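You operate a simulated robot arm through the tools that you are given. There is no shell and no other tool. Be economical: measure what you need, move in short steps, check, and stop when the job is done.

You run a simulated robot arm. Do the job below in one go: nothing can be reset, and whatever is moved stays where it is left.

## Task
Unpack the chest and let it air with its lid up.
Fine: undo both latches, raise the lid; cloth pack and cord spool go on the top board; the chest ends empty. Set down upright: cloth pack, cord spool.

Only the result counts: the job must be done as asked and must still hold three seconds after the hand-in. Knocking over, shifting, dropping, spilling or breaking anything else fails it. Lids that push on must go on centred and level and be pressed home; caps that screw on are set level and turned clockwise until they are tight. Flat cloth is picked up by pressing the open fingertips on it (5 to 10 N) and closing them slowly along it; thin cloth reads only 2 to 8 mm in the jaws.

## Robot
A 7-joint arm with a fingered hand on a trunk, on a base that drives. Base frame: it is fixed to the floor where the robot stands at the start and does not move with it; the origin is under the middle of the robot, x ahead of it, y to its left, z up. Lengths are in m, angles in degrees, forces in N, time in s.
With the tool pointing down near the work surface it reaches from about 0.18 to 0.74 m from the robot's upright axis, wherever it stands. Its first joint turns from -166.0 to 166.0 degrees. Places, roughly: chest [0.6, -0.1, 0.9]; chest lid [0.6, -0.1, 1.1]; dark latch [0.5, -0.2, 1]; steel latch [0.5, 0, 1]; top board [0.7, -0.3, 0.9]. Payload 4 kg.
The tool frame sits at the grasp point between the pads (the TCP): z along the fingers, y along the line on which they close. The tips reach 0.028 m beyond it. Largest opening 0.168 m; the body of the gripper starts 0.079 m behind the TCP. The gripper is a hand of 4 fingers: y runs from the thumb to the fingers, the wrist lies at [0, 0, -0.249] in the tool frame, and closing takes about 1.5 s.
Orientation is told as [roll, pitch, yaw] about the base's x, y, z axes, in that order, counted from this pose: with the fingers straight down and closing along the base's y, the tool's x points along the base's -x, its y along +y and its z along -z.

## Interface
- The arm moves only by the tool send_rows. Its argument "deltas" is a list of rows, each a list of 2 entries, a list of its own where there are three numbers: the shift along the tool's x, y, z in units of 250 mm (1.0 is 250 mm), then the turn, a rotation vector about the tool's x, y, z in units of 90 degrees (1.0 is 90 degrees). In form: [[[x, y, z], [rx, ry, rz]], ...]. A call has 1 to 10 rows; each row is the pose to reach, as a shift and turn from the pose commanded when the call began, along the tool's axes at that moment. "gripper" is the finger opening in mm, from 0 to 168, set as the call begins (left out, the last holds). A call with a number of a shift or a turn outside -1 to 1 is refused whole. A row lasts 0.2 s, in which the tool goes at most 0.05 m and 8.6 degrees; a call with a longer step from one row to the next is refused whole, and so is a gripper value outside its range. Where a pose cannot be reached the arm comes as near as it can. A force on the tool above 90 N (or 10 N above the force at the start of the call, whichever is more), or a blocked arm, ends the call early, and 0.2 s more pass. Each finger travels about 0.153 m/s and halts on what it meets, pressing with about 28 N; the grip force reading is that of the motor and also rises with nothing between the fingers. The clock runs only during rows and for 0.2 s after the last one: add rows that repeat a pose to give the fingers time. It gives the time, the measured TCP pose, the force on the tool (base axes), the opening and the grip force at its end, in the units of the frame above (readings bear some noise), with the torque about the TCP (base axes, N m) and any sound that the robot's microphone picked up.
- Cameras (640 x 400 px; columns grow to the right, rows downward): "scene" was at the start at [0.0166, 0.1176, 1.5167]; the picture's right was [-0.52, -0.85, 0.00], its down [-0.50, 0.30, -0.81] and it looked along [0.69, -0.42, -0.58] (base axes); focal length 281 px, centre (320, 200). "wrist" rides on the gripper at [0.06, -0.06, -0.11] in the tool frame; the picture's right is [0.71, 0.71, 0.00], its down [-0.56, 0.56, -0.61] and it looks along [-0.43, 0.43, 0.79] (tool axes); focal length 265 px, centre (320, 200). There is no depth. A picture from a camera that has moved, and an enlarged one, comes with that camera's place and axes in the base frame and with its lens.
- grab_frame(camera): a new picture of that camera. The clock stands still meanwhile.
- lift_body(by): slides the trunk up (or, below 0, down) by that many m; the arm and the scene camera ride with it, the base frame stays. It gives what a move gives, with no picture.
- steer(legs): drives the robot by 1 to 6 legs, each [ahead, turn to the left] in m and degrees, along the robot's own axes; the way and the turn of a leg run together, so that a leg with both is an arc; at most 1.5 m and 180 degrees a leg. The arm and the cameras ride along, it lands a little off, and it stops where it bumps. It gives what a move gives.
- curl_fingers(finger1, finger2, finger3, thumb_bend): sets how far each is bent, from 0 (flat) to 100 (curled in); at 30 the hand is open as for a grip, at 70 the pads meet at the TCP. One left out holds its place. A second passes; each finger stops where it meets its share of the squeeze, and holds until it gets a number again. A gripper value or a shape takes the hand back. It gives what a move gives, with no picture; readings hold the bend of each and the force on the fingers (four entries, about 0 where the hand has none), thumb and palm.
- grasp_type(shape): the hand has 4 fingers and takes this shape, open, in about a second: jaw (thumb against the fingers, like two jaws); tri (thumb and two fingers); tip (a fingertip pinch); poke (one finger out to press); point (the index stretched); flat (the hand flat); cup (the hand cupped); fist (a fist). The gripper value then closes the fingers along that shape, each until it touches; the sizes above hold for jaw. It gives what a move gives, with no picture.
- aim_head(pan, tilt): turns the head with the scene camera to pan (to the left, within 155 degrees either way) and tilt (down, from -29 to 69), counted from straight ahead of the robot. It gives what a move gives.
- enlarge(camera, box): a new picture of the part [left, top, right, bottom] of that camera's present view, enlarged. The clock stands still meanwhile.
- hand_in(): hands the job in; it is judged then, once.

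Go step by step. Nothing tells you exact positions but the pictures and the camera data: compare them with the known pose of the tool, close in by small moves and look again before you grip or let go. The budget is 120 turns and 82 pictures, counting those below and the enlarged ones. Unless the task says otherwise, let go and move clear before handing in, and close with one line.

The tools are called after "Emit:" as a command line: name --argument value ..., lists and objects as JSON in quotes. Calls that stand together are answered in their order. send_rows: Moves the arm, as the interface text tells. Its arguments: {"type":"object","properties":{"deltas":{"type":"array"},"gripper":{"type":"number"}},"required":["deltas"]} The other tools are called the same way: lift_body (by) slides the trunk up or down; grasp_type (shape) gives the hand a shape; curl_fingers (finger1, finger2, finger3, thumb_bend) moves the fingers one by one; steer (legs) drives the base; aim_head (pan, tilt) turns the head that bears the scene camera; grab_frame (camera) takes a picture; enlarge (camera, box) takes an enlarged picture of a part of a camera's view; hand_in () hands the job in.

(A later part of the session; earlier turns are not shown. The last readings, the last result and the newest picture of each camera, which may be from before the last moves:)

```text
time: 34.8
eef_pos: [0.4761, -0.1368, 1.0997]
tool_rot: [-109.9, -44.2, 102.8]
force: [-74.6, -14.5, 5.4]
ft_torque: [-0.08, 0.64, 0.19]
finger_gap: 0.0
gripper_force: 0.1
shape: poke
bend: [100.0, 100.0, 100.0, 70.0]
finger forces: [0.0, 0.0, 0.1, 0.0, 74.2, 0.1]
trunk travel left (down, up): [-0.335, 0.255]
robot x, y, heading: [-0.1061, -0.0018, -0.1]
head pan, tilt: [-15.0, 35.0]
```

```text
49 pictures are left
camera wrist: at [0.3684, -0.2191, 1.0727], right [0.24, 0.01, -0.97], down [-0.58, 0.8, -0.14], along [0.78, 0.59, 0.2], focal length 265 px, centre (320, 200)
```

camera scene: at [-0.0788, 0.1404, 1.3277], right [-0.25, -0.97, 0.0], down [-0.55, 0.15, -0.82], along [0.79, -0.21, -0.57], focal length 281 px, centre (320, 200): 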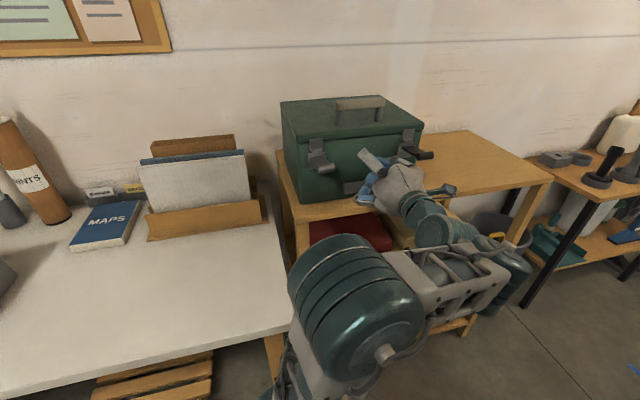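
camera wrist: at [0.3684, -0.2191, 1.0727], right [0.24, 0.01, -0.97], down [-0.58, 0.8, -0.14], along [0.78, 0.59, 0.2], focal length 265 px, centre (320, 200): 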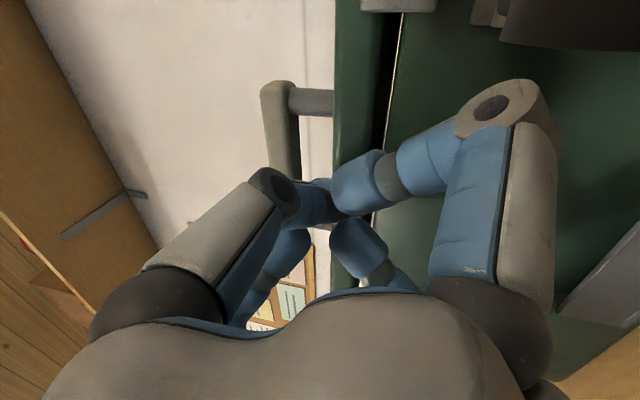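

Emit:
send_rows --deltas '[[[-0.01, -0.01, -0.06], [0, 0, 0]], [[-0.02, -0.02, -0.16], [0, 0, 0]], [[-0.02, -0.02, -0.22], [0, 0, 0]]]'

Emit:
grab_frame --camera "wrist"

Emit:
enlarge --camera "scene" --box '[270, 90, 430, 190]'

```text
time: 35.6
eef_pos: [0.4341, -0.1256, 1.0889]
tool_rot: [-108.8, -44.4, 103.3]
force: [0.5, -0.2, 0.5]
ft_torque: [-0.01, -0.02, 0.04]
finger_gap: 0.0
gripper_force: 0.1
shape: poke
bend: [100.0, 100.0, 100.0, 70.0]
finger forces: [0.0, 0.0, 0.0, 0.0, 0.0, 0.0]
trunk travel left (down, up): [-0.335, 0.255]
robot x, y, heading: [-0.1065, 0.0014, 0.5]
head pan, tilt: [-15.0, 35.0]
```

```text
48 pictures are left
camera wrist: at [0.3282, -0.2108, 1.0633], right [0.23, 0.02, -0.97], down [-0.6, 0.79, -0.13], along [0.77, 0.61, 0.19], focal length 265 px, centre (320, 200)
```

wrist: 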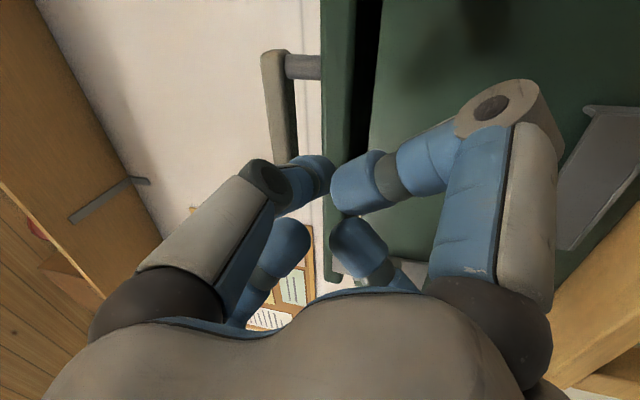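

```text
4.00 times, centred on (350, 140) of scene
camera zoom: at [-0.0783, 0.1402, 1.3277], right [-0.25, -0.97, 0.0], down [-0.56, 0.14, -0.82], along [0.79, -0.21, -0.57], focal length 1125 px, centre (200, 440)
```

zoom: 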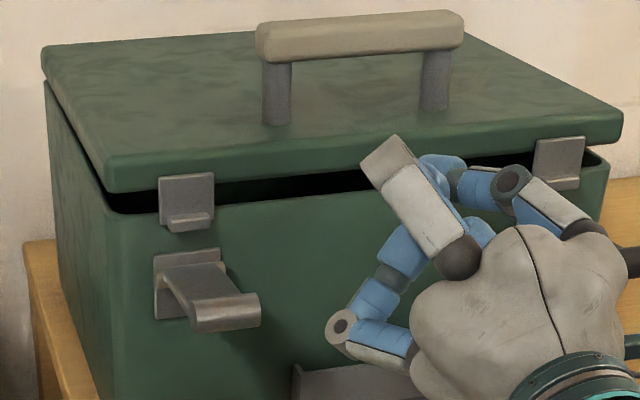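

The lid holds itself ajar, so the hinge has friction. I'll wedge the round fingertip into the gap at mid-height to open it further.

Emit:
send_rows --deltas '[[[0.041, 0.041, -0.014], [0, 0, 0]], [[0.068, 0.068, 0.141], [0, 0, 0]], [[0.072, 0.072, 0.18], [0, 0, 0]], [[0.077, 0.077, 0.21], [0, 0, 0]]]'

Emit:
grab_frame --camera "wrist"

```text
time: 36.6
eef_pos: [0.4919, -0.1258, 1.0741]
tool_rot: [-108.8, -44.4, 103.2]
force: [-2.5, 0.6, -5.3]
ft_torque: [0.1, 0.03, 0.01]
finger_gap: 0.0
gripper_force: 0.1
shape: poke
bend: [100.0, 100.0, 100.0, 70.0]
finger forces: [0.0, 0.1, 0.1, 0.0, 5.3, 0.1]
trunk travel left (down, up): [-0.335, 0.255]
robot x, y, heading: [-0.1079, 0.0026, 0.4]
head pan, tilt: [-15.0, 35.0]
```

```text
46 pictures are left
camera wrist: at [0.3848, -0.2112, 1.0484], right [0.23, 0.02, -0.97], down [-0.6, 0.79, -0.13], along [0.77, 0.61, 0.19], focal length 265 px, centre (320, 200)
```

wrist: 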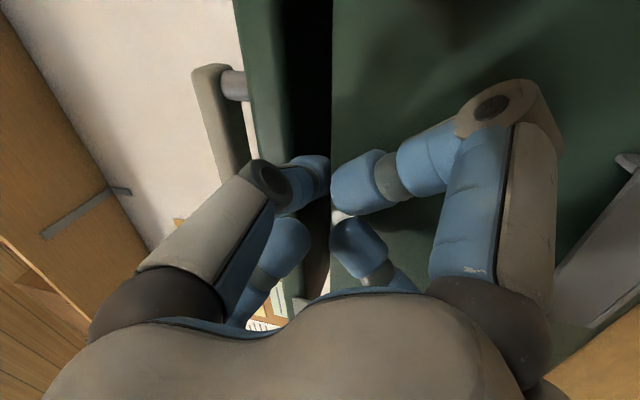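

Emit:
send_rows --deltas '[[[-0.0466, -0.0466, 0.066], [0, 0, 0]], [[-0.1008, -0.1008, 0.105], [0, 0, 0]], [[-0.149, -0.149, 0.147], [0, 0, 0]], [[-0.2, -0.2, 0.189], [0, 0, 0]], [[-0.243, -0.243, 0.2415], [0, 0, 0]], [[-0.288, -0.288, 0.2986], [0, 0, 0]]]'

Emit:
grab_frame --camera "scene"

```text
time: 38.0
eef_pos: [0.5398, -0.1275, 1.1887]
tool_rot: [-109.0, -44.4, 103.2]
force: [-1.8, 1.6, -4.6]
ft_torque: [-0.01, 0.12, 0.02]
finger_gap: 0.0001
gripper_force: 0.1
shape: poke
bend: [100.0, 100.0, 100.0, 70.0]
finger forces: [0.0, 0.1, 0.0, 0.0, 5.1, 0.1]
trunk travel left (down, up): [-0.335, 0.255]
robot x, y, heading: [-0.1066, -0.0003, 0.3]
head pan, tilt: [-15.0, 35.0]
```

```text
45 pictures are left
camera scene: at [-0.0784, 0.1406, 1.3276], right [-0.25, -0.97, 0.0], down [-0.56, 0.14, -0.82], along [0.79, -0.21, -0.57], focal length 281 px, centre (320, 200)
```

scene: 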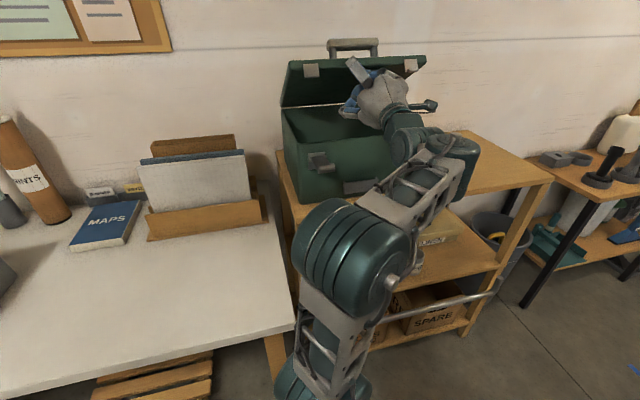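

Emit:
send_rows --deltas '[[[-0.072, -0.072, 0.128], [0, 0, 0]], [[-0.1287, -0.1287, 0.2695], [0, 0, 0]], [[-0.167, -0.167, 0.425], [0, 0, 0]], [[-0.129, -0.129, 0.507], [0, 0, 0]], [[-0.0856, -0.0856, 0.59], [0, 0, 0]], [[-0.06, -0.06, 0.655], [0, 0, 0]], [[-0.028, -0.028, 0.718], [0, 0, 0]]]'

Emit:
grab_frame --camera "scene"

```text
time: 39.6
eef_pos: [0.7126, -0.1294, 1.242]
tool_rot: [-108.9, -44.3, 103.2]
force: [-0.7, 0.5, -0.5]
ft_torque: [-0.01, -0.01, 0.01]
finger_gap: 0.0
gripper_force: 0.1
shape: poke
bend: [100.0, 100.0, 100.0, 70.0]
finger forces: [0.1, 0.0, 0.1, 0.0, 0.8, 0.0]
trunk travel left (down, up): [-0.335, 0.255]
robot x, y, heading: [-0.106, -0.0039, 0.4]
head pan, tilt: [-15.0, 35.0]
```

```text
44 pictures are left
camera scene: at [-0.0788, 0.1404, 1.3277], right [-0.25, -0.97, 0.0], down [-0.55, 0.15, -0.82], along [0.79, -0.21, -0.57], focal length 281 px, centre (320, 200)
```

scene: 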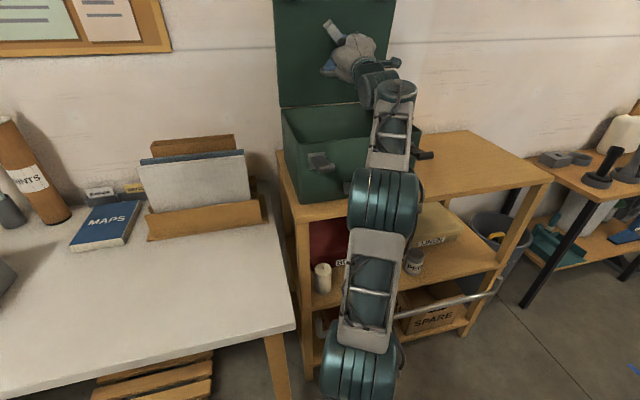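

Emit:
send_rows --deltas '[[[0.011, 0.011, 0.027], [0, 0, 0]], [[0.021, 0.021, 0.054], [0, 0, 0]], [[0.032, 0.032, 0.082], [0, 0, 0]], [[0.042, 0.042, 0.109], [0, 0, 0]]]'

Emit:
grab_frame --camera "wrist"

```text
time: 40.6
eef_pos: [0.7412, -0.128, 1.2323]
tool_rot: [-109.0, -44.4, 103.2]
force: [-2.8, -0.5, 0.0]
ft_torque: [0.0, -0.06, -0.01]
finger_gap: 0.0
gripper_force: 0.1
shape: poke
bend: [100.0, 100.0, 100.0, 70.0]
finger forces: [0.0, 0.0, 0.1, 0.1, 1.8, 0.1]
trunk travel left (down, up): [-0.335, 0.255]
robot x, y, heading: [-0.1047, -0.0019, 0.2]
head pan, tilt: [-15.0, 35.0]
```

```text
43 pictures are left
camera wrist: at [0.6347, -0.2135, 1.2069], right [0.23, 0.02, -0.97], down [-0.6, 0.79, -0.13], along [0.77, 0.61, 0.19], focal length 265 px, centre (320, 200)
```

wrist: 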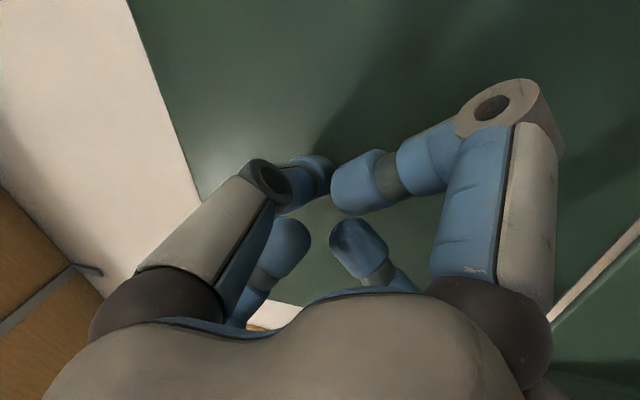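

Emit:
send_rows --deltas '[[[0.011, 0.011, 0.027], [0, 0, 0]], [[0.021, 0.021, 0.054], [0, 0, 0]], [[0.032, 0.032, 0.082], [0, 0, 0]], [[0.042, 0.042, 0.109], [0, 0, 0]]]'

```text
time: 41.6
eef_pos: [0.7515, -0.1408, 1.2444]
tool_rot: [-111.2, -43.8, 104.0]
force: [-73.5, -13.8, 8.7]
ft_torque: [-0.03, 0.45, 0.12]
finger_gap: 0.0001
gripper_force: 0.1
shape: poke
bend: [100.0, 100.0, 100.0, 70.0]
finger forces: [0.0, 0.0, 0.0, 0.1, 74.5, 0.1]
trunk travel left (down, up): [-0.335, 0.255]
robot x, y, heading: [-0.1073, 0.0007, -0.1]
head pan, tilt: [-15.0, 35.0]
```

The lid is at its end stop. I'll withdraw and look into the chest.

Emit:
send_rows --deltas '[[[-0.01, -0.01, -0.12], [0, 0, 0]], [[-0.03, -0.03, -0.27], [0, 0, 0]], [[-0.055, -0.055, -0.43], [0, 0, 0]], [[-0.08, -0.08, -0.59], [0, 0, 0]], [[-0.1, -0.1, -0.75], [0, 0, 0]], [[-0.12, -0.12, -0.9], [0, 0, 0]]]'

Emit:
lift_body --by 0.25

Emit:
aim_head --pan -15 --tilt 45

Emit:
grab_frame --camera "scene"

```text
time: 43.0
eef_pos: [0.5413, -0.1271, 1.2154]
tool_rot: [-109.0, -44.3, 103.2]
force: [1.1, 0.1, 0.7]
ft_torque: [-0.02, -0.03, -0.05]
finger_gap: 0.0001
gripper_force: 0.1
shape: poke
bend: [100.0, 100.0, 100.0, 70.0]
finger forces: [0.1, 0.0, 0.0, 0.0, 0.1, 0.0]
trunk travel left (down, up): [-0.335, 0.255]
robot x, y, heading: [-0.1058, -0.0022, -0.1]
head pan, tilt: [-15.0, 35.0]
```

```text
time: 45.6
eef_pos: [0.5413, -0.1281, 1.4648]
tool_rot: [-109.0, -44.3, 103.2]
force: [-0.6, -0.2, 0.2]
ft_torque: [-0.02, -0.02, 0.0]
finger_gap: 0.0002
gripper_force: 0.2
shape: poke
bend: [100.0, 100.0, 100.0, 70.0]
finger forces: [0.1, 0.0, 0.1, 0.1, 0.1, 0.0]
trunk travel left (down, up): [-0.585, 0.005]
robot x, y, heading: [-0.1034, -0.0029, 0.3]
head pan, tilt: [-15.0, 35.0]
```

```text
time: 46.3
eef_pos: [0.5417, -0.1281, 1.4659]
tool_rot: [-109.0, -44.3, 103.3]
force: [0.0, 0.6, -0.3]
ft_torque: [-0.03, -0.02, -0.01]
finger_gap: 0.0002
gripper_force: 0.0
shape: poke
bend: [100.0, 100.0, 100.0, 70.0]
finger forces: [0.1, 0.0, 0.0, 0.1, 0.0, 0.0]
trunk travel left (down, up): [-0.585, 0.005]
robot x, y, heading: [-0.1068, -0.0032, 0.3]
head pan, tilt: [-15.0, 45.0]
```

```text
42 pictures are left
camera scene: at [-0.0851, 0.142, 1.5629], right [-0.25, -0.97, 0.0], down [-0.68, 0.18, -0.71], along [0.68, -0.18, -0.71], focal length 281 px, centre (320, 200)
```

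scene: 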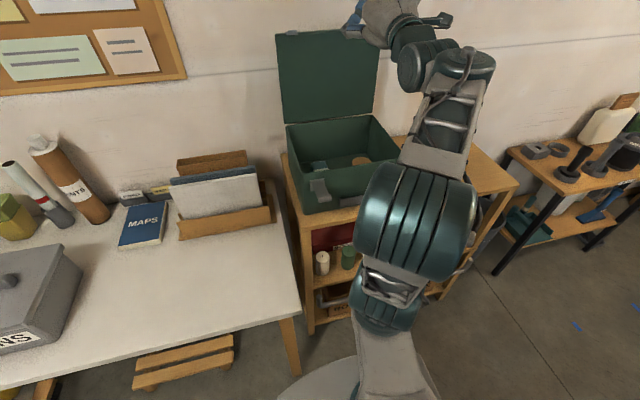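

Emit:
send_rows --deltas '[[[0.09, 0.09, -0.1], [0, 0, 0]], [[0.18, 0.18, -0.2], [0, 0, 0]], [[0.27, 0.27, -0.3], [0, 0, 0]], [[0.36, 0.36, -0.4], [0, 0, 0]], [[0.45, 0.45, -0.5], [0, 0, 0]], [[0.45, 0.45, -0.5], [-0.06, 0.06, 0]], [[0.45, 0.45, -0.5], [-0.118, 0.118, 0]]]'

Emit:
send_rows --deltas '[[[0, 0, 0], [0, 0, 0.09]], [[0, 0, 0], [0, 0, 0.18]], [[0, 0, 0], [0, 0, 0.27]], [[0, 0, 0], [0, 0, 0.36]], [[0, 0, 0], [0, 0, 0.44]], [[0, 0, 0], [0, 0, 0.5]]]'

Emit:
send_rows --deltas '[[[0, 0, 0], [0, 0.095, 0]], [[0, 0, 0], [0, 0.19, 0]], [[0, 0, 0], [0, 0.285, 0]], [[0, 0, 0], [0, 0.38, 0]], [[0, 0, 0], [0, 0.475, 0]], [[0, 0, 0], [0, 0.57, 0]], [[0, 0, 0], [0, 0.665, 0]], [[0, 0, 0], [0, 0.76, 0]], [[0, 0, 0], [0, 0.855, 0]], [[0, 0, 0], [0, 0.95, 0]]]'

```text
time: 47.9
eef_pos: [0.4545, -0.1244, 1.2832]
tool_rot: [-87.6, -45.9, 88.3]
force: [0.5, 0.0, -0.4]
ft_torque: [0.0, -0.01, -0.05]
finger_gap: 0.0
gripper_force: 0.0
shape: poke
bend: [100.0, 100.0, 100.0, 70.0]
finger forces: [0.0, 0.0, 0.0, 0.0, 0.0, 0.0]
out of reach, approached as far as the arm can: row 4, 5
trunk travel left (down, up): [-0.585, 0.005]
robot x, y, heading: [-0.1058, 0.0011, 0.5]
head pan, tilt: [-15.0, 45.0]
```

```text
time: 49.3
eef_pos: [0.4559, -0.1252, 1.2819]
tool_rot: [34.2, -88.2, -34.2]
force: [0.0, 0.4, -0.2]
ft_torque: [0.01, -0.02, -0.03]
finger_gap: 0.0
gripper_force: 0.1
shape: poke
bend: [100.0, 100.0, 100.0, 70.0]
finger forces: [0.1, 0.0, 0.0, 0.1, 0.1, 0.0]
trunk travel left (down, up): [-0.585, 0.005]
robot x, y, heading: [-0.1022, 0.0001, 0.5]
head pan, tilt: [-15.0, 45.0]
```

```text
time: 51.5
eef_pos: [0.4322, -0.1062, 1.2737]
tool_rot: [0.5, -3.1, 0.5]
force: [-0.5, 0.4, 0.4]
ft_torque: [-0.04, -0.07, 0.03]
finger_gap: 0.0
gripper_force: 0.1
shape: poke
bend: [100.0, 100.0, 100.0, 70.0]
finger forces: [0.0, 0.0, 0.0, 0.0, 0.0, 0.0]
out of reach, approached as far as the arm can: row 10
trunk travel left (down, up): [-0.585, 0.005]
robot x, y, heading: [-0.1058, -0.0008, 0.4]
head pan, tilt: [-15.0, 45.0]
```

Emit:
grasp_type --shape "jaw"

Emit:
send_rows --deltas '[[[0.05, -0.15, 0], [0, 0.03, 0]], [[0.1, -0.3, 0], [0, 0.03, 0]], [[0.15, -0.46, 0], [0, 0.03, 0]], [[0.2, -0.62, 0], [0, 0.03, 0]], [[0.25, -0.78, 0], [0, 0.03, 0]], [[0.3, -0.95, 0], [0, 0.03, 0]]]'

Emit:
aim_head --pan -17 --tilt 45

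Emit:
grab_frame --camera "scene"

Emit:
grab_frame --camera "wrist"

```text
time: 52.4
eef_pos: [0.4356, -0.1171, 1.2705]
tool_rot: [1.0, -3.0, 0.5]
force: [-0.3, -0.5, 0.3]
ft_torque: [0.04, -0.04, -0.03]
finger_gap: 0.168
gripper_force: 0.1
shape: jaw
bend: [30.0, 30.0, 30.0, 30.0]
finger forces: [0.1, 0.1, 0.0, 0.0, 0.1, 0.0]
trunk travel left (down, up): [-0.585, 0.005]
robot x, y, heading: [-0.1047, 0.0032, 0.2]
head pan, tilt: [-15.0, 45.0]
```

```text
time: 53.8
eef_pos: [0.3297, -0.3276, 1.2533]
tool_rot: [0.9, -0.3, -0.1]
force: [0.6, -0.1, 0.4]
ft_torque: [0.01, -0.02, 0.05]
finger_gap: 0.1679
gripper_force: 0.1
shape: jaw
bend: [30.0, 30.0, 30.0, 30.0]
finger forces: [0.0, 0.0, 0.0, 0.0, 0.0, 0.1]
out of reach, approached as far as the arm can: row 1, 2, 3, 4, 5, 6
trunk travel left (down, up): [-0.585, 0.005]
robot x, y, heading: [-0.1037, -0.0024, 0.0]
head pan, tilt: [-15.0, 45.0]
```

```text
time: 54.5
eef_pos: [0.3283, -0.3259, 1.2536]
tool_rot: [0.8, -0.2, 0.0]
force: [-0.2, 0.1, -0.3]
ft_torque: [-0.02, -0.01, -0.01]
finger_gap: 0.1679
gripper_force: 0.0
shape: jaw
bend: [30.0, 30.0, 30.0, 30.0]
finger forces: [0.1, 0.0, 0.0, 0.0, 0.0, 0.0]
trunk travel left (down, up): [-0.585, 0.005]
robot x, y, heading: [-0.1044, -0.0004, 0.2]
head pan, tilt: [-17.0, 45.0]
```

```text
41 pictures are left
camera scene: at [-0.0859, 0.139, 1.5629], right [-0.29, -0.96, 0.0], down [-0.68, 0.2, -0.71], along [0.68, -0.2, -0.71], focal length 281 px, centre (320, 200)
```

scene: 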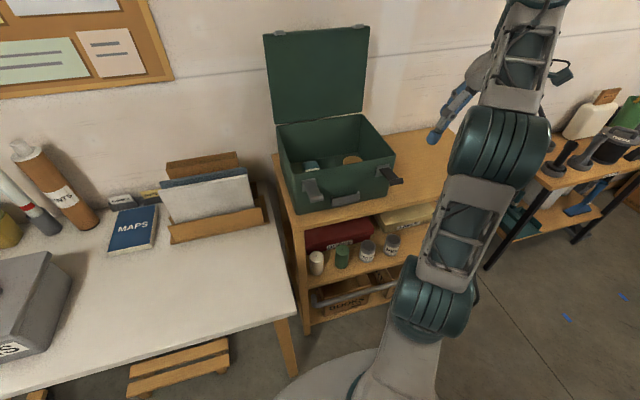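

```text
40 pictures are left
camera wrist: at [0.2684, -0.389, 1.3627], right [-0.71, 0.71, 0.01], down [0.56, 0.55, 0.63], along [0.44, 0.45, -0.78], focal length 265 px, centre (320, 200)
```

wrist: 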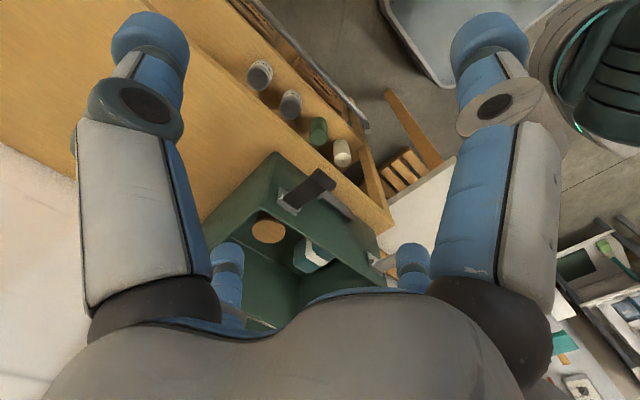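

Emit:
steer --legs '[[0.12, 0]]'

Emit:
enlarge --camera "scene" --box '[250, 130, 410, 230]'

Emit:
grab_frame --camera "wrist"

```text
time: 55.7
eef_pos: [0.4446, -0.3259, 1.2529]
tool_rot: [0.8, -0.2, 0.2]
force: [0.7, -0.4, 0.4]
ft_torque: [-0.01, -0.02, -0.01]
finger_gap: 0.1677
gripper_force: 0.1
shape: jaw
bend: [30.0, 30.0, 30.0, 30.0]
finger forces: [0.1, 0.1, 0.0, 0.0, 0.1, 0.0]
trunk travel left (down, up): [-0.585, 0.005]
robot x, y, heading: [0.013, 0.0018, -0.0]
head pan, tilt: [-17.0, 45.0]
```

```text
4.00 times, centred on (330, 180) of scene
camera zoom: at [0.0296, 0.1401, 1.5628], right [-0.29, -0.96, 0.0], down [-0.68, 0.2, -0.71], along [0.68, -0.2, -0.71], focal length 1125 px, centre (280, 280)
```

zoom: 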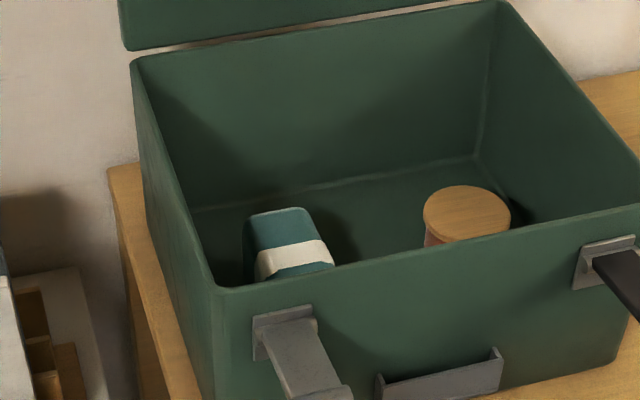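

```text
38 pictures are left
camera wrist: at [0.3844, -0.3876, 1.3623], right [-0.71, 0.71, 0.01], down [0.56, 0.55, 0.63], along [0.44, 0.45, -0.78], focal length 265 px, centre (320, 200)
```

wrist: 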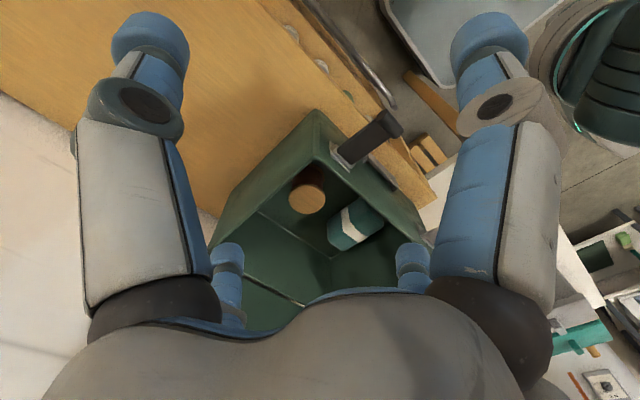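

Emit:
enlarge --camera "wrist" --box '[260, 150, 420, 250]'

```text
4.00 times, centred on (340, 200) of wrist
camera zoom: at [0.3844, -0.3876, 1.3623], right [-0.71, 0.71, 0.01], down [0.56, 0.55, 0.63], along [0.44, 0.45, -0.78], focal length 1062 px, centre (240, 200)
```

zoom: 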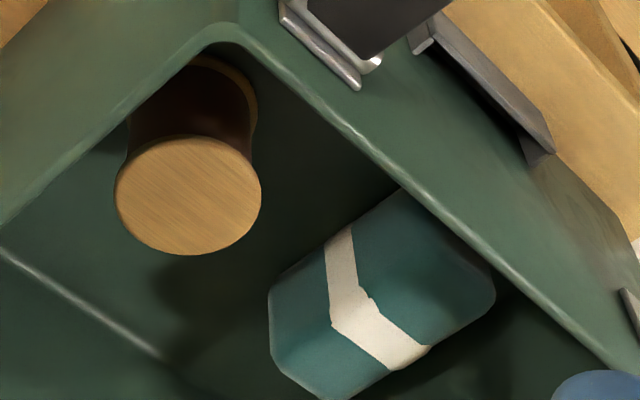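

The spool (top centre about (0.612, -0.188, 0.985), 67 mm flange) and the cloth pack (centre about (0.611, -0.049), top 0.979, long side along x) are both clear to see. I'll take the spool first, and go above it with the fingers part closed.

Emit:
send_rows --deltas '[[[-0.1, 0.08, 0.03], [0, 0, 0.085]], [[-0.2, 0.17, 0.06], [0, 0, 0.17]], [[-0.3, 0.26, 0.09], [0, 0, 0.255]], [[-0.4, 0.35, 0.12], [0, 0, 0.34]], [[-0.5, 0.44, 0.16], [0, 0, 0.42]], [[-0.6, 0.52, 0.2], [0, 0, 0.5]], [[-0.67, 0.556, 0.2], [0, 0, 0.5]]]' --gripper 105

Emit:
grab_frame --camera "wrist"

Emit:
grab_frame --camera "scene"

```text
time: 57.3
eef_pos: [0.6145, -0.1847, 1.2068]
tool_rot: [0.8, 0.5, -45.0]
force: [0.3, 0.6, -0.3]
ft_torque: [0.0, 0.02, 0.0]
finger_gap: 0.1059
gripper_force: 0.0
shape: jaw
bend: [28.0, 28.0, 28.0, 28.0]
finger forces: [0.0, 0.0, 0.0, 0.0, 0.0, 0.0]
trunk travel left (down, up): [-0.585, 0.005]
robot x, y, heading: [0.006, -0.0006, 0.2]
head pan, tilt: [-17.0, 45.0]
```

```text
36 pictures are left
camera wrist: at [0.5287, -0.1867, 1.3174], right [0.0, 1.0, 0.02], down [0.79, -0.01, 0.62], along [0.62, 0.01, -0.79], focal length 265 px, centre (320, 200)
```

wrist: 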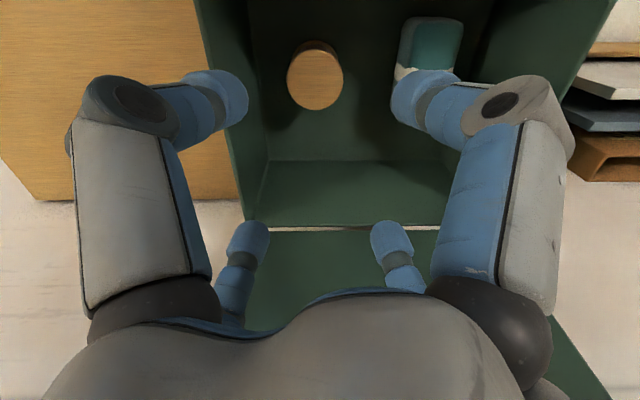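

```text
35 pictures are left
camera scene: at [0.0288, 0.1402, 1.5628], right [-0.29, -0.96, 0.0], down [-0.68, 0.2, -0.71], along [0.68, -0.2, -0.71], focal length 281 px, centre (320, 200)
```

scene: 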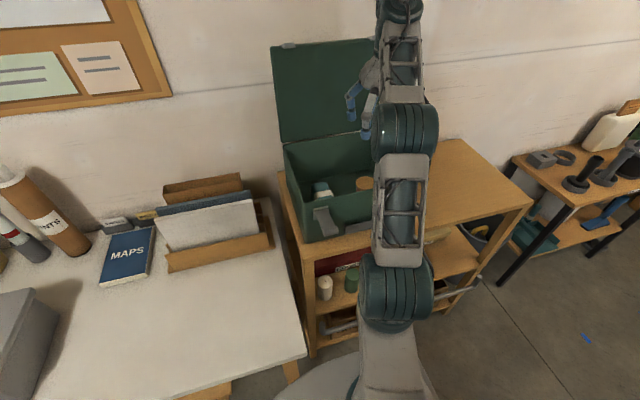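

Emit:
send_rows --deltas '[[[0.011, -0.023, 0.15], [0, 0, 0]], [[0.011, -0.023, 0.3], [0, 0, 0]], [[0.011, -0.023, 0.45], [0, 0, 0]], [[0.011, -0.023, 0.6], [0, 0, 0]], [[0.011, -0.023, 0.7], [0, 0, 0]]]'

Emit:
grab_frame --camera "wrist"

```text
time: 58.5
eef_pos: [0.6017, -0.1833, 1.0306]
tool_rot: [0.8, 0.6, -44.9]
force: [0.3, 0.1, -0.2]
ft_torque: [0.03, 0.01, 0.0]
finger_gap: 0.1053
gripper_force: 0.1
shape: jaw
bend: [28.0, 28.0, 28.0, 28.0]
finger forces: [0.0, 0.0, 0.0, 0.0, 0.1, 0.0]
trunk travel left (down, up): [-0.585, 0.005]
robot x, y, heading: [0.0114, -0.0042, 0.3]
head pan, tilt: [-17.0, 45.0]
```

```text
34 pictures are left
camera wrist: at [0.517, -0.1851, 1.1411], right [0.0, 1.0, 0.02], down [0.79, -0.01, 0.62], along [0.62, 0.01, -0.79], focal length 265 px, centre (320, 200)
```

wrist: 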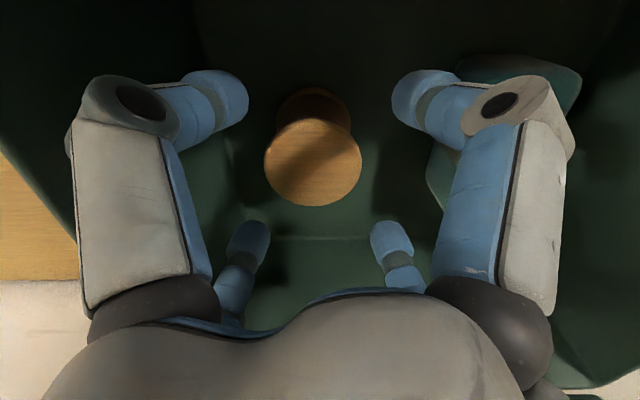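

Emit:
send_rows --deltas '[[[-0.028, 0.006, 0.1], [0, 0, 0]], [[-0.028, 0.008, 0.218], [0, 0, 0]]]'

Emit:
grab_frame --camera "wrist"

```text
time: 59.1
eef_pos: [0.6121, -0.1897, 0.9751]
tool_rot: [0.9, 0.5, -44.8]
force: [-1.1, 0.1, 0.1]
ft_torque: [-0.01, -0.01, -0.01]
finger_gap: 0.1056
gripper_force: 0.1
shape: jaw
bend: [28.0, 28.0, 28.0, 28.0]
finger forces: [0.0, 0.1, 0.1, 0.0, 0.0, 0.0]
trunk travel left (down, up): [-0.585, 0.005]
robot x, y, heading: [0.0094, 0.0035, 0.5]
head pan, tilt: [-17.0, 45.0]
```

```text
33 pictures are left
camera wrist: at [0.5266, -0.1909, 1.0856], right [0.0, 1.0, 0.02], down [0.79, -0.01, 0.62], along [0.62, 0.01, -0.79], focal length 265 px, centre (320, 200)
```

wrist: 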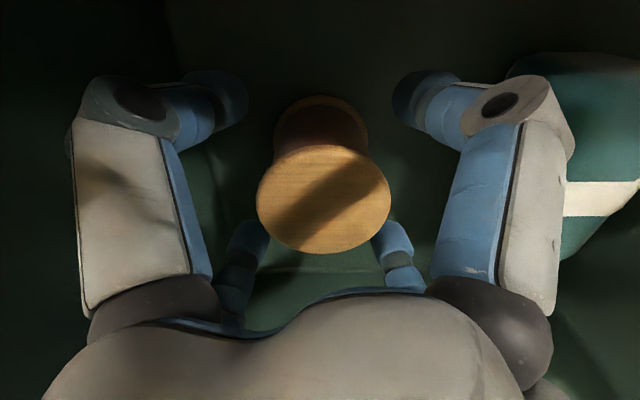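

Emit:
send_rows --deltas '[[[0.01, 0.0, 0.035], [0, 0, 0]]]'

Emit:
send_rows --deltas '[[[0, 0, 0], [0, 0, 0]], [[0, 0, 0], [0, 0, 0]], [[0, 0, 0], [0, 0, 0]], [[0, 0, 0], [0, 0, 0]], [[0, 0, 0], [0, 0, 0]], [[0, 0, 0], [0, 0, 0]], [[0, 0, 0], [0, 0, 0]]]' --gripper 40

Emit:
grab_frame --camera "wrist"

```text
time: 59.5
eef_pos: [0.6106, -0.1841, 0.9672]
tool_rot: [0.9, 0.6, -45.0]
force: [0.5, 0.7, -0.4]
ft_torque: [0.0, 0.0, 0.01]
finger_gap: 0.1053
gripper_force: 0.1
shape: jaw
bend: [28.0, 28.0, 28.0, 28.0]
finger forces: [0.0, 0.0, 0.1, 0.0, 0.0, 0.0]
trunk travel left (down, up): [-0.585, 0.005]
robot x, y, heading: [0.0104, 0.0005, 0.3]
head pan, tilt: [-17.0, 45.0]
```

```text
time: 61.1
eef_pos: [0.6108, -0.1862, 0.9664]
tool_rot: [0.8, 0.5, -45.0]
force: [-0.8, 0.7, 0.3]
ft_torque: [-0.02, 0.02, -0.03]
finger_gap: 0.0504
gripper_force: 28.4
shape: jaw
bend: [79.0, 78.0, 78.0, 46.0]
finger forces: [24.8, 25.6, 25.8, 0.0, 25.5, 0.0]
trunk travel left (down, up): [-0.585, 0.005]
robot x, y, heading: [0.0128, 0.0012, 0.3]
head pan, tilt: [-17.0, 45.0]
```

```text
32 pictures are left
camera wrist: at [0.5251, -0.1877, 1.0763], right [0.0, 1.0, 0.02], down [0.79, -0.01, 0.62], along [0.62, 0.01, -0.79], focal length 265 px, centre (320, 200)
```

wrist: 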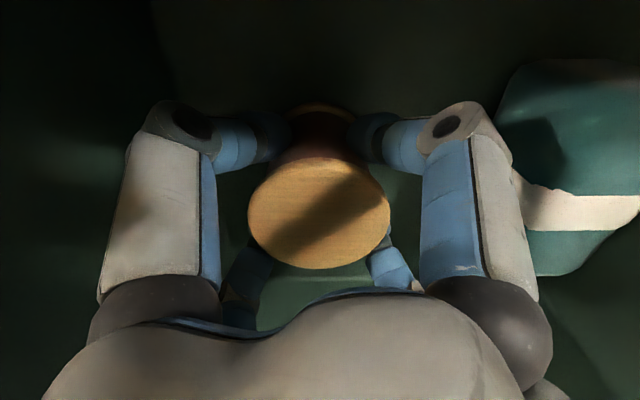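

The spool is gripped firmly under its flange. I'll lift it out and carry it over the board.

Emit:
send_rows --deltas '[[[0, 0, -0.08], [0, 0, 0]], [[0, 0, -0.2], [0, 0, 0]], [[0, 0, -0.36], [0, 0, 0]], [[0, 0, -0.54], [0, 0, 0]], [[0, 0, -0.72], [0, 0, 0]], [[0, 0, -0.9], [0, 0, 0]]]'

Emit:
send_rows --deltas '[[[-0.1, -0.07, 0], [0, 0, 0]], [[-0.22, -0.16, 0], [0, 0, 0]], [[-0.34, -0.25, 0], [0, 0, 0]], [[-0.46, -0.33, 0], [0, 0, 0]], [[-0.56, -0.4, 0], [0, 0, 0]], [[-0.605, -0.436, 0], [0, 0, 0]]]'

Emit:
aim_head --pan -32 --tilt 40

Emit:
grab_frame --camera "scene"

Emit:
grab_frame --camera "wrist"

```text
time: 62.5
eef_pos: [0.6088, -0.1904, 1.1922]
tool_rot: [0.7, 0.5, -45.0]
force: [-0.2, 1.2, -0.2]
ft_torque: [-0.03, 0.04, 0.01]
finger_gap: 0.0504
gripper_force: 27.8
shape: jaw
bend: [79.0, 78.0, 78.0, 46.0]
finger forces: [24.6, 25.7, 26.0, 0.1, 25.4, 0.0]
trunk travel left (down, up): [-0.585, 0.005]
robot x, y, heading: [0.0082, 0.0002, 0.1]
head pan, tilt: [-17.0, 45.0]
```

```text
time: 63.9
eef_pos: [0.5974, -0.338, 1.15]
tool_rot: [0.6, 0.4, -44.4]
force: [1.3, 2.7, -0.7]
ft_torque: [-0.2, 0.09, 0.04]
finger_gap: 0.0503
gripper_force: 28.2
shape: jaw
bend: [79.0, 78.0, 78.0, 46.0]
finger forces: [24.6, 26.1, 26.3, 0.0, 25.6, 0.0]
out of reach, approached as far as the arm can: row 2, 3, 4, 5, 6
trunk travel left (down, up): [-0.585, 0.005]
robot x, y, heading: [0.0049, 0.0005, 0.5]
head pan, tilt: [-17.0, 45.0]
```

```text
time: 64.6
eef_pos: [0.593, -0.3448, 1.1503]
tool_rot: [0.7, 0.5, -45.0]
force: [0.4, 0.5, -2.1]
ft_torque: [-0.01, 0.0, 0.0]
finger_gap: 0.0502
gripper_force: 28.0
shape: jaw
bend: [79.0, 78.0, 78.0, 46.0]
finger forces: [24.4, 26.0, 26.3, 0.1, 25.8, 0.1]
trunk travel left (down, up): [-0.585, 0.005]
robot x, y, heading: [0.0096, 0.0025, 0.5]
head pan, tilt: [-32.0, 40.0]
```

```text
31 pictures are left
camera scene: at [0.0229, 0.119, 1.5701], right [-0.52, -0.85, 0.0], down [-0.55, 0.34, -0.77], along [0.65, -0.4, -0.64], focal length 281 px, centre (320, 200)
```

scene: 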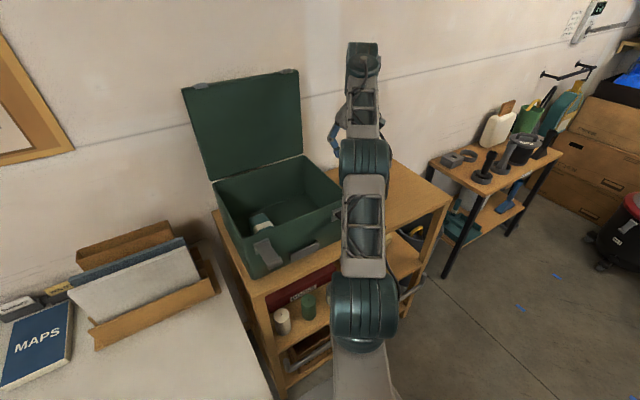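

```text
30 pictures are left
camera wrist: at [0.5073, -0.3471, 1.2601], right [0.0, 1.0, 0.02], down [0.79, -0.01, 0.62], along [0.62, 0.01, -0.79], focal length 265 px, centre (320, 200)
```

wrist: 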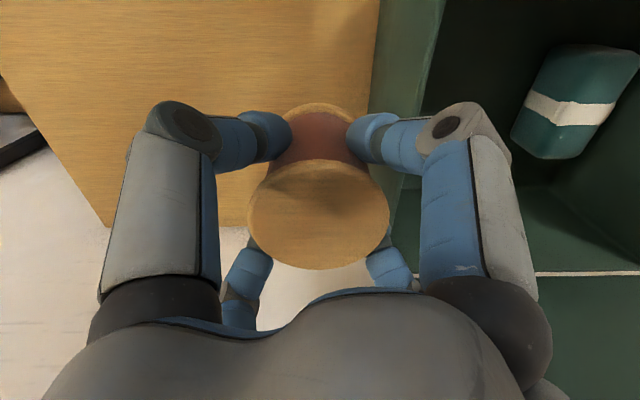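

Emit:
lift_body --by -0.13

Emit:
send_rows --deltas '[[[-0.11, -0.11, 0], [0, 0, 0]], [[-0.16, -0.12, 0.06], [0, 0, 0]]]'

Emit:
grab_frame --camera "wrist"

```text
time: 66.2
eef_pos: [0.5918, -0.3457, 1.0206]
tool_rot: [0.8, 0.5, -44.9]
force: [-0.4, -0.1, -1.9]
ft_torque: [-0.01, -0.05, 0.03]
finger_gap: 0.0504
gripper_force: 28.5
shape: jaw
bend: [79.0, 78.0, 78.0, 46.0]
finger forces: [24.5, 26.0, 26.3, 0.0, 25.7, 0.0]
trunk travel left (down, up): [-0.455, 0.135]
robot x, y, heading: [0.0107, 0.003, 0.3]
head pan, tilt: [-32.0, 40.0]
```

```text
time: 66.8
eef_pos: [0.5815, -0.3772, 1.0072]
tool_rot: [0.8, 0.5, -44.8]
force: [-0.2, 0.1, -1.6]
ft_torque: [-0.01, 0.02, -0.01]
finger_gap: 0.0504
gripper_force: 28.0
shape: jaw
bend: [79.0, 78.0, 78.0, 46.0]
finger forces: [24.4, 25.9, 26.2, 0.1, 25.7, 0.0]
out of reach, approached as far as the arm can: row 1, 2
trunk travel left (down, up): [-0.455, 0.135]
robot x, y, heading: [0.0102, 0.0008, 0.5]
head pan, tilt: [-32.0, 40.0]
```

```text
29 pictures are left
camera wrist: at [0.4972, -0.3793, 1.1171], right [0.0, 1.0, 0.02], down [0.79, -0.01, 0.62], along [0.62, 0.02, -0.79], focal length 265 px, centre (320, 200)
```

wrist: 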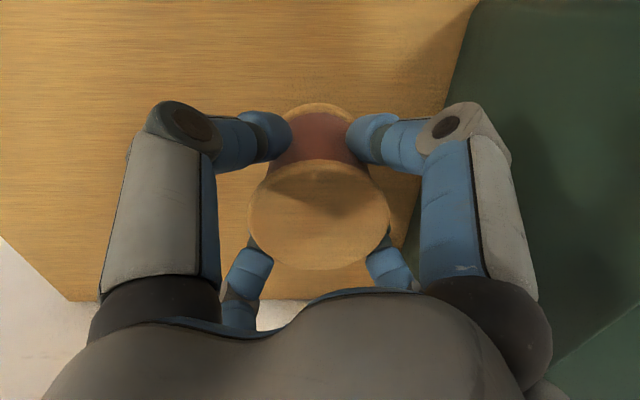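

Emit:
lift_body --by -0.04

Emit:
send_rows --deltas '[[[0, 0, 0.02], [0, 0, 0]], [[0, 0, 0.03], [0, 0, 0]]]'

Emit:
send_rows --deltas '[[[0, 0, 0.015], [0, 0, 0]], [[0, 0, 0.02], [0, 0, 0]]]'

```text
time: 67.6
eef_pos: [0.5806, -0.3784, 0.9657]
tool_rot: [0.8, 0.5, -44.9]
force: [0.9, -0.2, -1.6]
ft_torque: [0.01, -0.01, 0.02]
finger_gap: 0.0502
gripper_force: 27.7
shape: jaw
bend: [79.0, 78.0, 78.0, 46.0]
finger forces: [24.4, 26.1, 26.2, 0.0, 25.7, 0.0]
trunk travel left (down, up): [-0.415, 0.175]
robot x, y, heading: [0.0094, 0.0039, 0.5]
head pan, tilt: [-32.0, 40.0]
```

```text
time: 68.2
eef_pos: [0.5802, -0.3791, 0.96]
tool_rot: [0.8, 0.5, -45.0]
force: [0.3, -0.5, -2.3]
ft_torque: [0.02, 0.03, -0.05]
finger_gap: 0.0503
gripper_force: 28.1
shape: jaw
bend: [79.0, 78.0, 78.0, 46.0]
finger forces: [24.3, 25.9, 26.2, 0.1, 25.7, 0.0]
trunk travel left (down, up): [-0.415, 0.175]
robot x, y, heading: [0.0109, 0.0012, 0.3]
head pan, tilt: [-32.0, 40.0]
```

```text
time: 68.8
eef_pos: [0.581, -0.3772, 0.9589]
tool_rot: [0.9, 0.0, -44.9]
force: [5.9, -4.0, 27.2]
ft_torque: [-0.12, -0.14, -0.01]
finger_gap: 0.0509
gripper_force: 27.9
shape: jaw
bend: [79.0, 79.0, 78.0, 46.0]
finger forces: [27.7, 29.9, 30.9, 0.1, 29.5, 0.1]
trunk travel left (down, up): [-0.415, 0.175]
robot x, y, heading: [0.0097, 0.0046, 0.1]
head pan, tilt: [-32.0, 40.0]
```

Emit:
send_rows --deltas '[[[0, 0, -0.012], [0, 0, 0]]]'

Emit:
send_rows --deltas '[[[0, 0, 0], [0, 0, 0]], [[0, 0, 0], [0, 0, 0]], [[0, 0, 0], [0, 0, 0]], [[0, 0, 0], [0, 0, 0]], [[0, 0, 0], [0, 0, 0]]]' --gripper 105

Emit:
grab_frame --camera "wrist"

```text
time: 69.2
eef_pos: [0.5804, -0.3787, 0.9589]
tool_rot: [0.8, 0.4, -45.0]
force: [7.1, -4.6, 17.9]
ft_torque: [-0.22, -0.29, 0.01]
finger_gap: 0.0507
gripper_force: 28.5
shape: jaw
bend: [79.0, 79.0, 78.0, 46.0]
finger forces: [26.9, 29.4, 30.7, 0.0, 28.9, 0.0]
trunk travel left (down, up): [-0.415, 0.175]
robot x, y, heading: [0.0086, 0.0, 0.4]
head pan, tilt: [-32.0, 40.0]
```

```text
time: 70.4
eef_pos: [0.5817, -0.3786, 0.9588]
tool_rot: [0.9, 0.5, -44.9]
force: [0.1, 0.9, 0.7]
ft_torque: [0.0, 0.01, -0.01]
finger_gap: 0.1045
gripper_force: 0.0
shape: jaw
bend: [29.0, 29.0, 29.0, 29.0]
finger forces: [0.0, 0.1, 0.1, 0.0, 0.0, 0.1]
trunk travel left (down, up): [-0.415, 0.175]
robot x, y, heading: [0.0104, 0.002, 0.4]
head pan, tilt: [-32.0, 40.0]
```

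```text
28 pictures are left
camera wrist: at [0.4956, -0.3804, 1.0684], right [0.0, 1.0, 0.02], down [0.79, -0.01, 0.62], along [0.62, 0.01, -0.79], focal length 265 px, centre (320, 200)
```

wrist: 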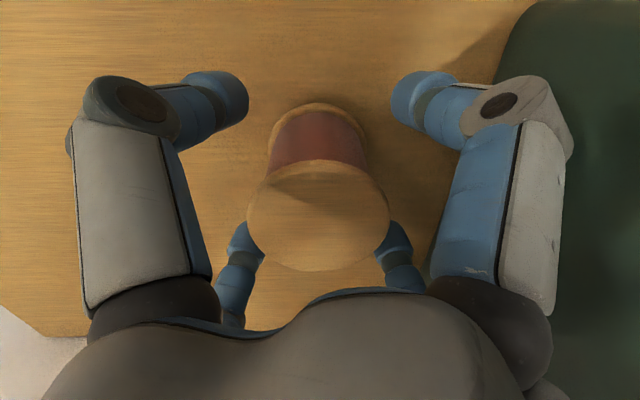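

The spool stands upright on the board. I'll rise clear, turn the hand back and go above the cloth pack.

Emit:
lift_body --by 0.175

Emit:
send_rows --deltas '[[[0.02, 0.02, -0.08], [0, 0, 0]], [[0.08, 0.1, -0.16], [0, 0, -0.05]], [[0.17, 0.2, -0.2], [0, 0, -0.12]], [[0.27, 0.31, -0.22], [0, 0, -0.19]], [[0.37, 0.43, -0.22], [0, 0, -0.26]], [[0.47, 0.55, -0.22], [0, 0, -0.33]], [[0.57, 0.67, -0.22], [0, 0, -0.4]], [[0.67, 0.79, -0.22], [0, 0, -0.45]], [[0.76, 0.9, -0.22], [0, 0, -0.5]], [[0.83, 0.998, -0.22], [0, 0, -0.5]]]'

Emit:
curl_fingers --finger1 25 --finger2 50 --finger3 25 --thumb_bend 50

Emit:
grab_frame --camera "wrist"

```text
time: 72.4
eef_pos: [0.5811, -0.3788, 1.1321]
tool_rot: [0.8, 0.6, -44.9]
force: [-0.5, -0.2, 1.4]
ft_torque: [0.01, -0.03, 0.0]
finger_gap: 0.1045
gripper_force: 0.1
shape: jaw
bend: [29.0, 29.0, 29.0, 29.0]
finger forces: [0.0, 0.0, 0.0, 0.0, 0.0, 0.0]
trunk travel left (down, up): [-0.59, 0.0]
robot x, y, heading: [0.0085, 0.0004, 0.4]
head pan, tilt: [-32.0, 40.0]
```

```text
time: 74.6
eef_pos: [0.6094, -0.0545, 1.1926]
tool_rot: [0.9, -0.1, 0.1]
force: [-0.1, 0.6, -0.1]
ft_torque: [-0.03, 0.03, 0.02]
finger_gap: 0.1045
gripper_force: 0.0
shape: jaw
bend: [29.0, 29.0, 29.0, 29.0]
finger forces: [0.0, 0.1, 0.1, 0.0, 0.0, 0.0]
out of reach, approached as far as the arm can: row 2
trunk travel left (down, up): [-0.59, 0.0]
robot x, y, heading: [0.0098, -0.0007, 0.2]
head pan, tilt: [-32.0, 40.0]
```

```text
time: 75.6
eef_pos: [0.611, -0.0556, 1.1939]
tool_rot: [0.9, -0.1, 0.1]
force: [1.3, 0.2, 0.0]
ft_torque: [-0.01, -0.01, 0.0]
finger_gap: 0.0978
gripper_force: 0.1
shape: fingers
bend: [25.0, 50.0, 25.0, 50.0]
finger forces: [0.0, 0.0, 0.0, 0.0, 0.1, 0.0]
trunk travel left (down, up): [-0.59, 0.0]
robot x, y, heading: [0.0102, 0.0018, 0.3]
head pan, tilt: [-32.0, 40.0]
```

```text
27 pictures are left
camera wrist: at [0.5493, -0.1181, 1.3028], right [-0.71, 0.71, 0.01], down [0.55, 0.55, 0.63], along [0.44, 0.45, -0.78], focal length 265 px, centre (320, 200)
```

wrist: 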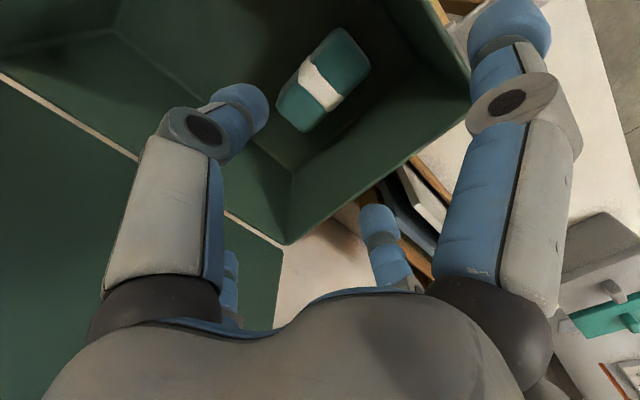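

Emit:
enlarge --camera "wrist" --box '[250, 10, 410, 150]'

```text
2.86 times, centred on (330, 80) of wrist
camera zoom: at [0.5493, -0.1181, 1.3028], right [-0.71, 0.71, 0.01], down [0.55, 0.55, 0.63], along [0.44, 0.45, -0.78], focal length 758 px, centre (291, 543)
```

zoom: 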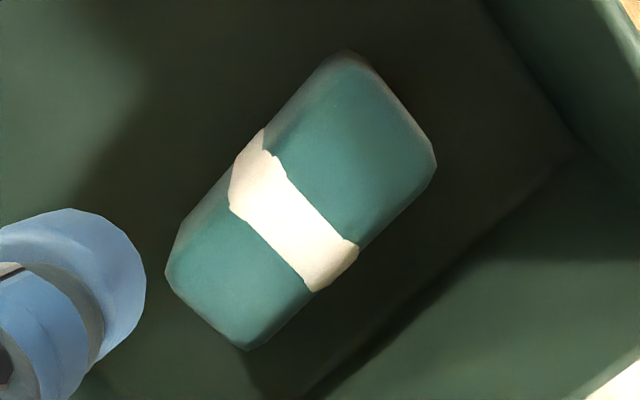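

The pack is aligned with x and centred at (0.612, -0.049). I'll narrow the x fingers, centre slightly to the right to clear the left wall, and descend.

Emit:
curl_fingers --finger1 40 --finger2 50 --finger3 40 --thumb_bend 50

Emit:
send_rows --deltas '[[[-0.008, -0.018, 0.15], [0, 0, 0]], [[-0.008, -0.018, 0.3], [0, 0, 0]], [[-0.008, -0.018, 0.45], [0, 0, 0]], [[-0.008, -0.018, 0.6], [0, 0, 0]], [[-0.008, -0.018, 0.68], [0, 0, 0]], [[-0.008, -0.018, 0.68], [0, 0, 0]]]'

Emit:
grab_frame --camera "wrist"

```text
time: 76.6
eef_pos: [0.6088, -0.0561, 1.1938]
tool_rot: [0.8, -0.1, 0.1]
force: [1.1, -0.4, 0.5]
ft_torque: [0.01, 0.01, -0.03]
finger_gap: 0.0744
gripper_force: 0.0
shape: fingers
bend: [40.0, 50.0, 40.0, 50.0]
finger forces: [0.0, 0.0, 0.0, 0.0, 0.0, 0.0]
trunk travel left (down, up): [-0.59, 0.0]
robot x, y, heading: [0.0107, -0.0036, 0.0]
head pan, tilt: [-32.0, 40.0]
```

```text
time: 78.0
eef_pos: [0.6156, -0.0563, 1.0239]
tool_rot: [0.9, -0.3, 0.1]
force: [0.9, -0.1, 0.3]
ft_torque: [-0.03, 0.02, 0.0]
finger_gap: 0.0739
gripper_force: 0.1
shape: fingers
bend: [40.0, 50.0, 40.0, 50.0]
finger forces: [0.0, 0.0, 0.1, 0.0, 0.0, 0.0]
trunk travel left (down, up): [-0.59, 0.0]
robot x, y, heading: [0.0089, -0.0024, 0.3]
head pan, tilt: [-32.0, 40.0]
```

```text
25 pictures are left
camera wrist: at [0.5542, -0.1188, 1.1335], right [-0.71, 0.71, 0.01], down [0.55, 0.55, 0.63], along [0.44, 0.45, -0.78], focal length 265 px, centre (320, 200)
```

wrist: 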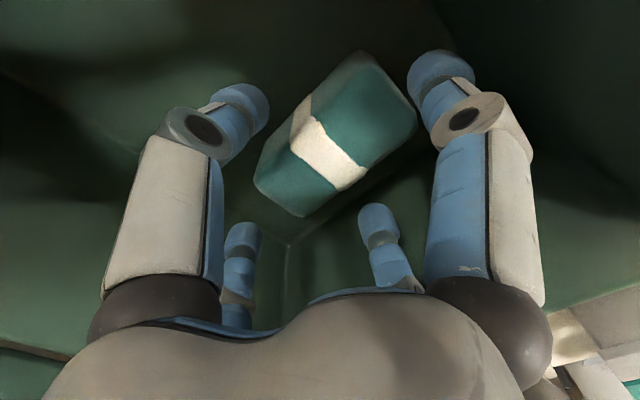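

Emit:
send_rows --deltas '[[[0.008, -0.01, 0.1], [0, 0, 0]], [[0.008, -0.01, 0.2], [0, 0, 0]], [[0.008, -0.01, 0.276], [0, 0, 0]]]'

Emit:
grab_frame --camera "wrist"

```text
time: 78.8
eef_pos: [0.61, -0.0573, 0.9525]
tool_rot: [1.0, -0.3, 0.1]
force: [0.6, 0.4, 0.5]
ft_torque: [0.01, 0.01, 0.04]
finger_gap: 0.0741
gripper_force: 0.1
shape: fingers
bend: [40.0, 50.0, 40.0, 50.0]
finger forces: [0.0, 0.0, 0.0, 0.1, 0.1, 0.0]
trunk travel left (down, up): [-0.59, 0.0]
robot x, y, heading: [0.0092, 0.0038, 0.5]
head pan, tilt: [-32.0, 40.0]
```

```text
24 pictures are left
camera wrist: at [0.5509, -0.1197, 1.0628], right [-0.71, 0.71, 0.01], down [0.55, 0.55, 0.63], along [0.44, 0.45, -0.78], focal length 265 px, centre (320, 200)
```

wrist: 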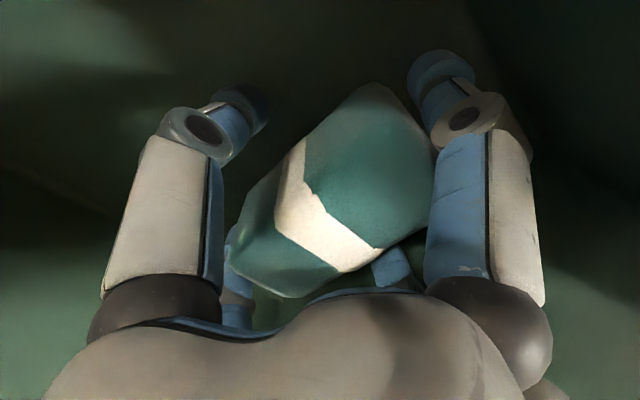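

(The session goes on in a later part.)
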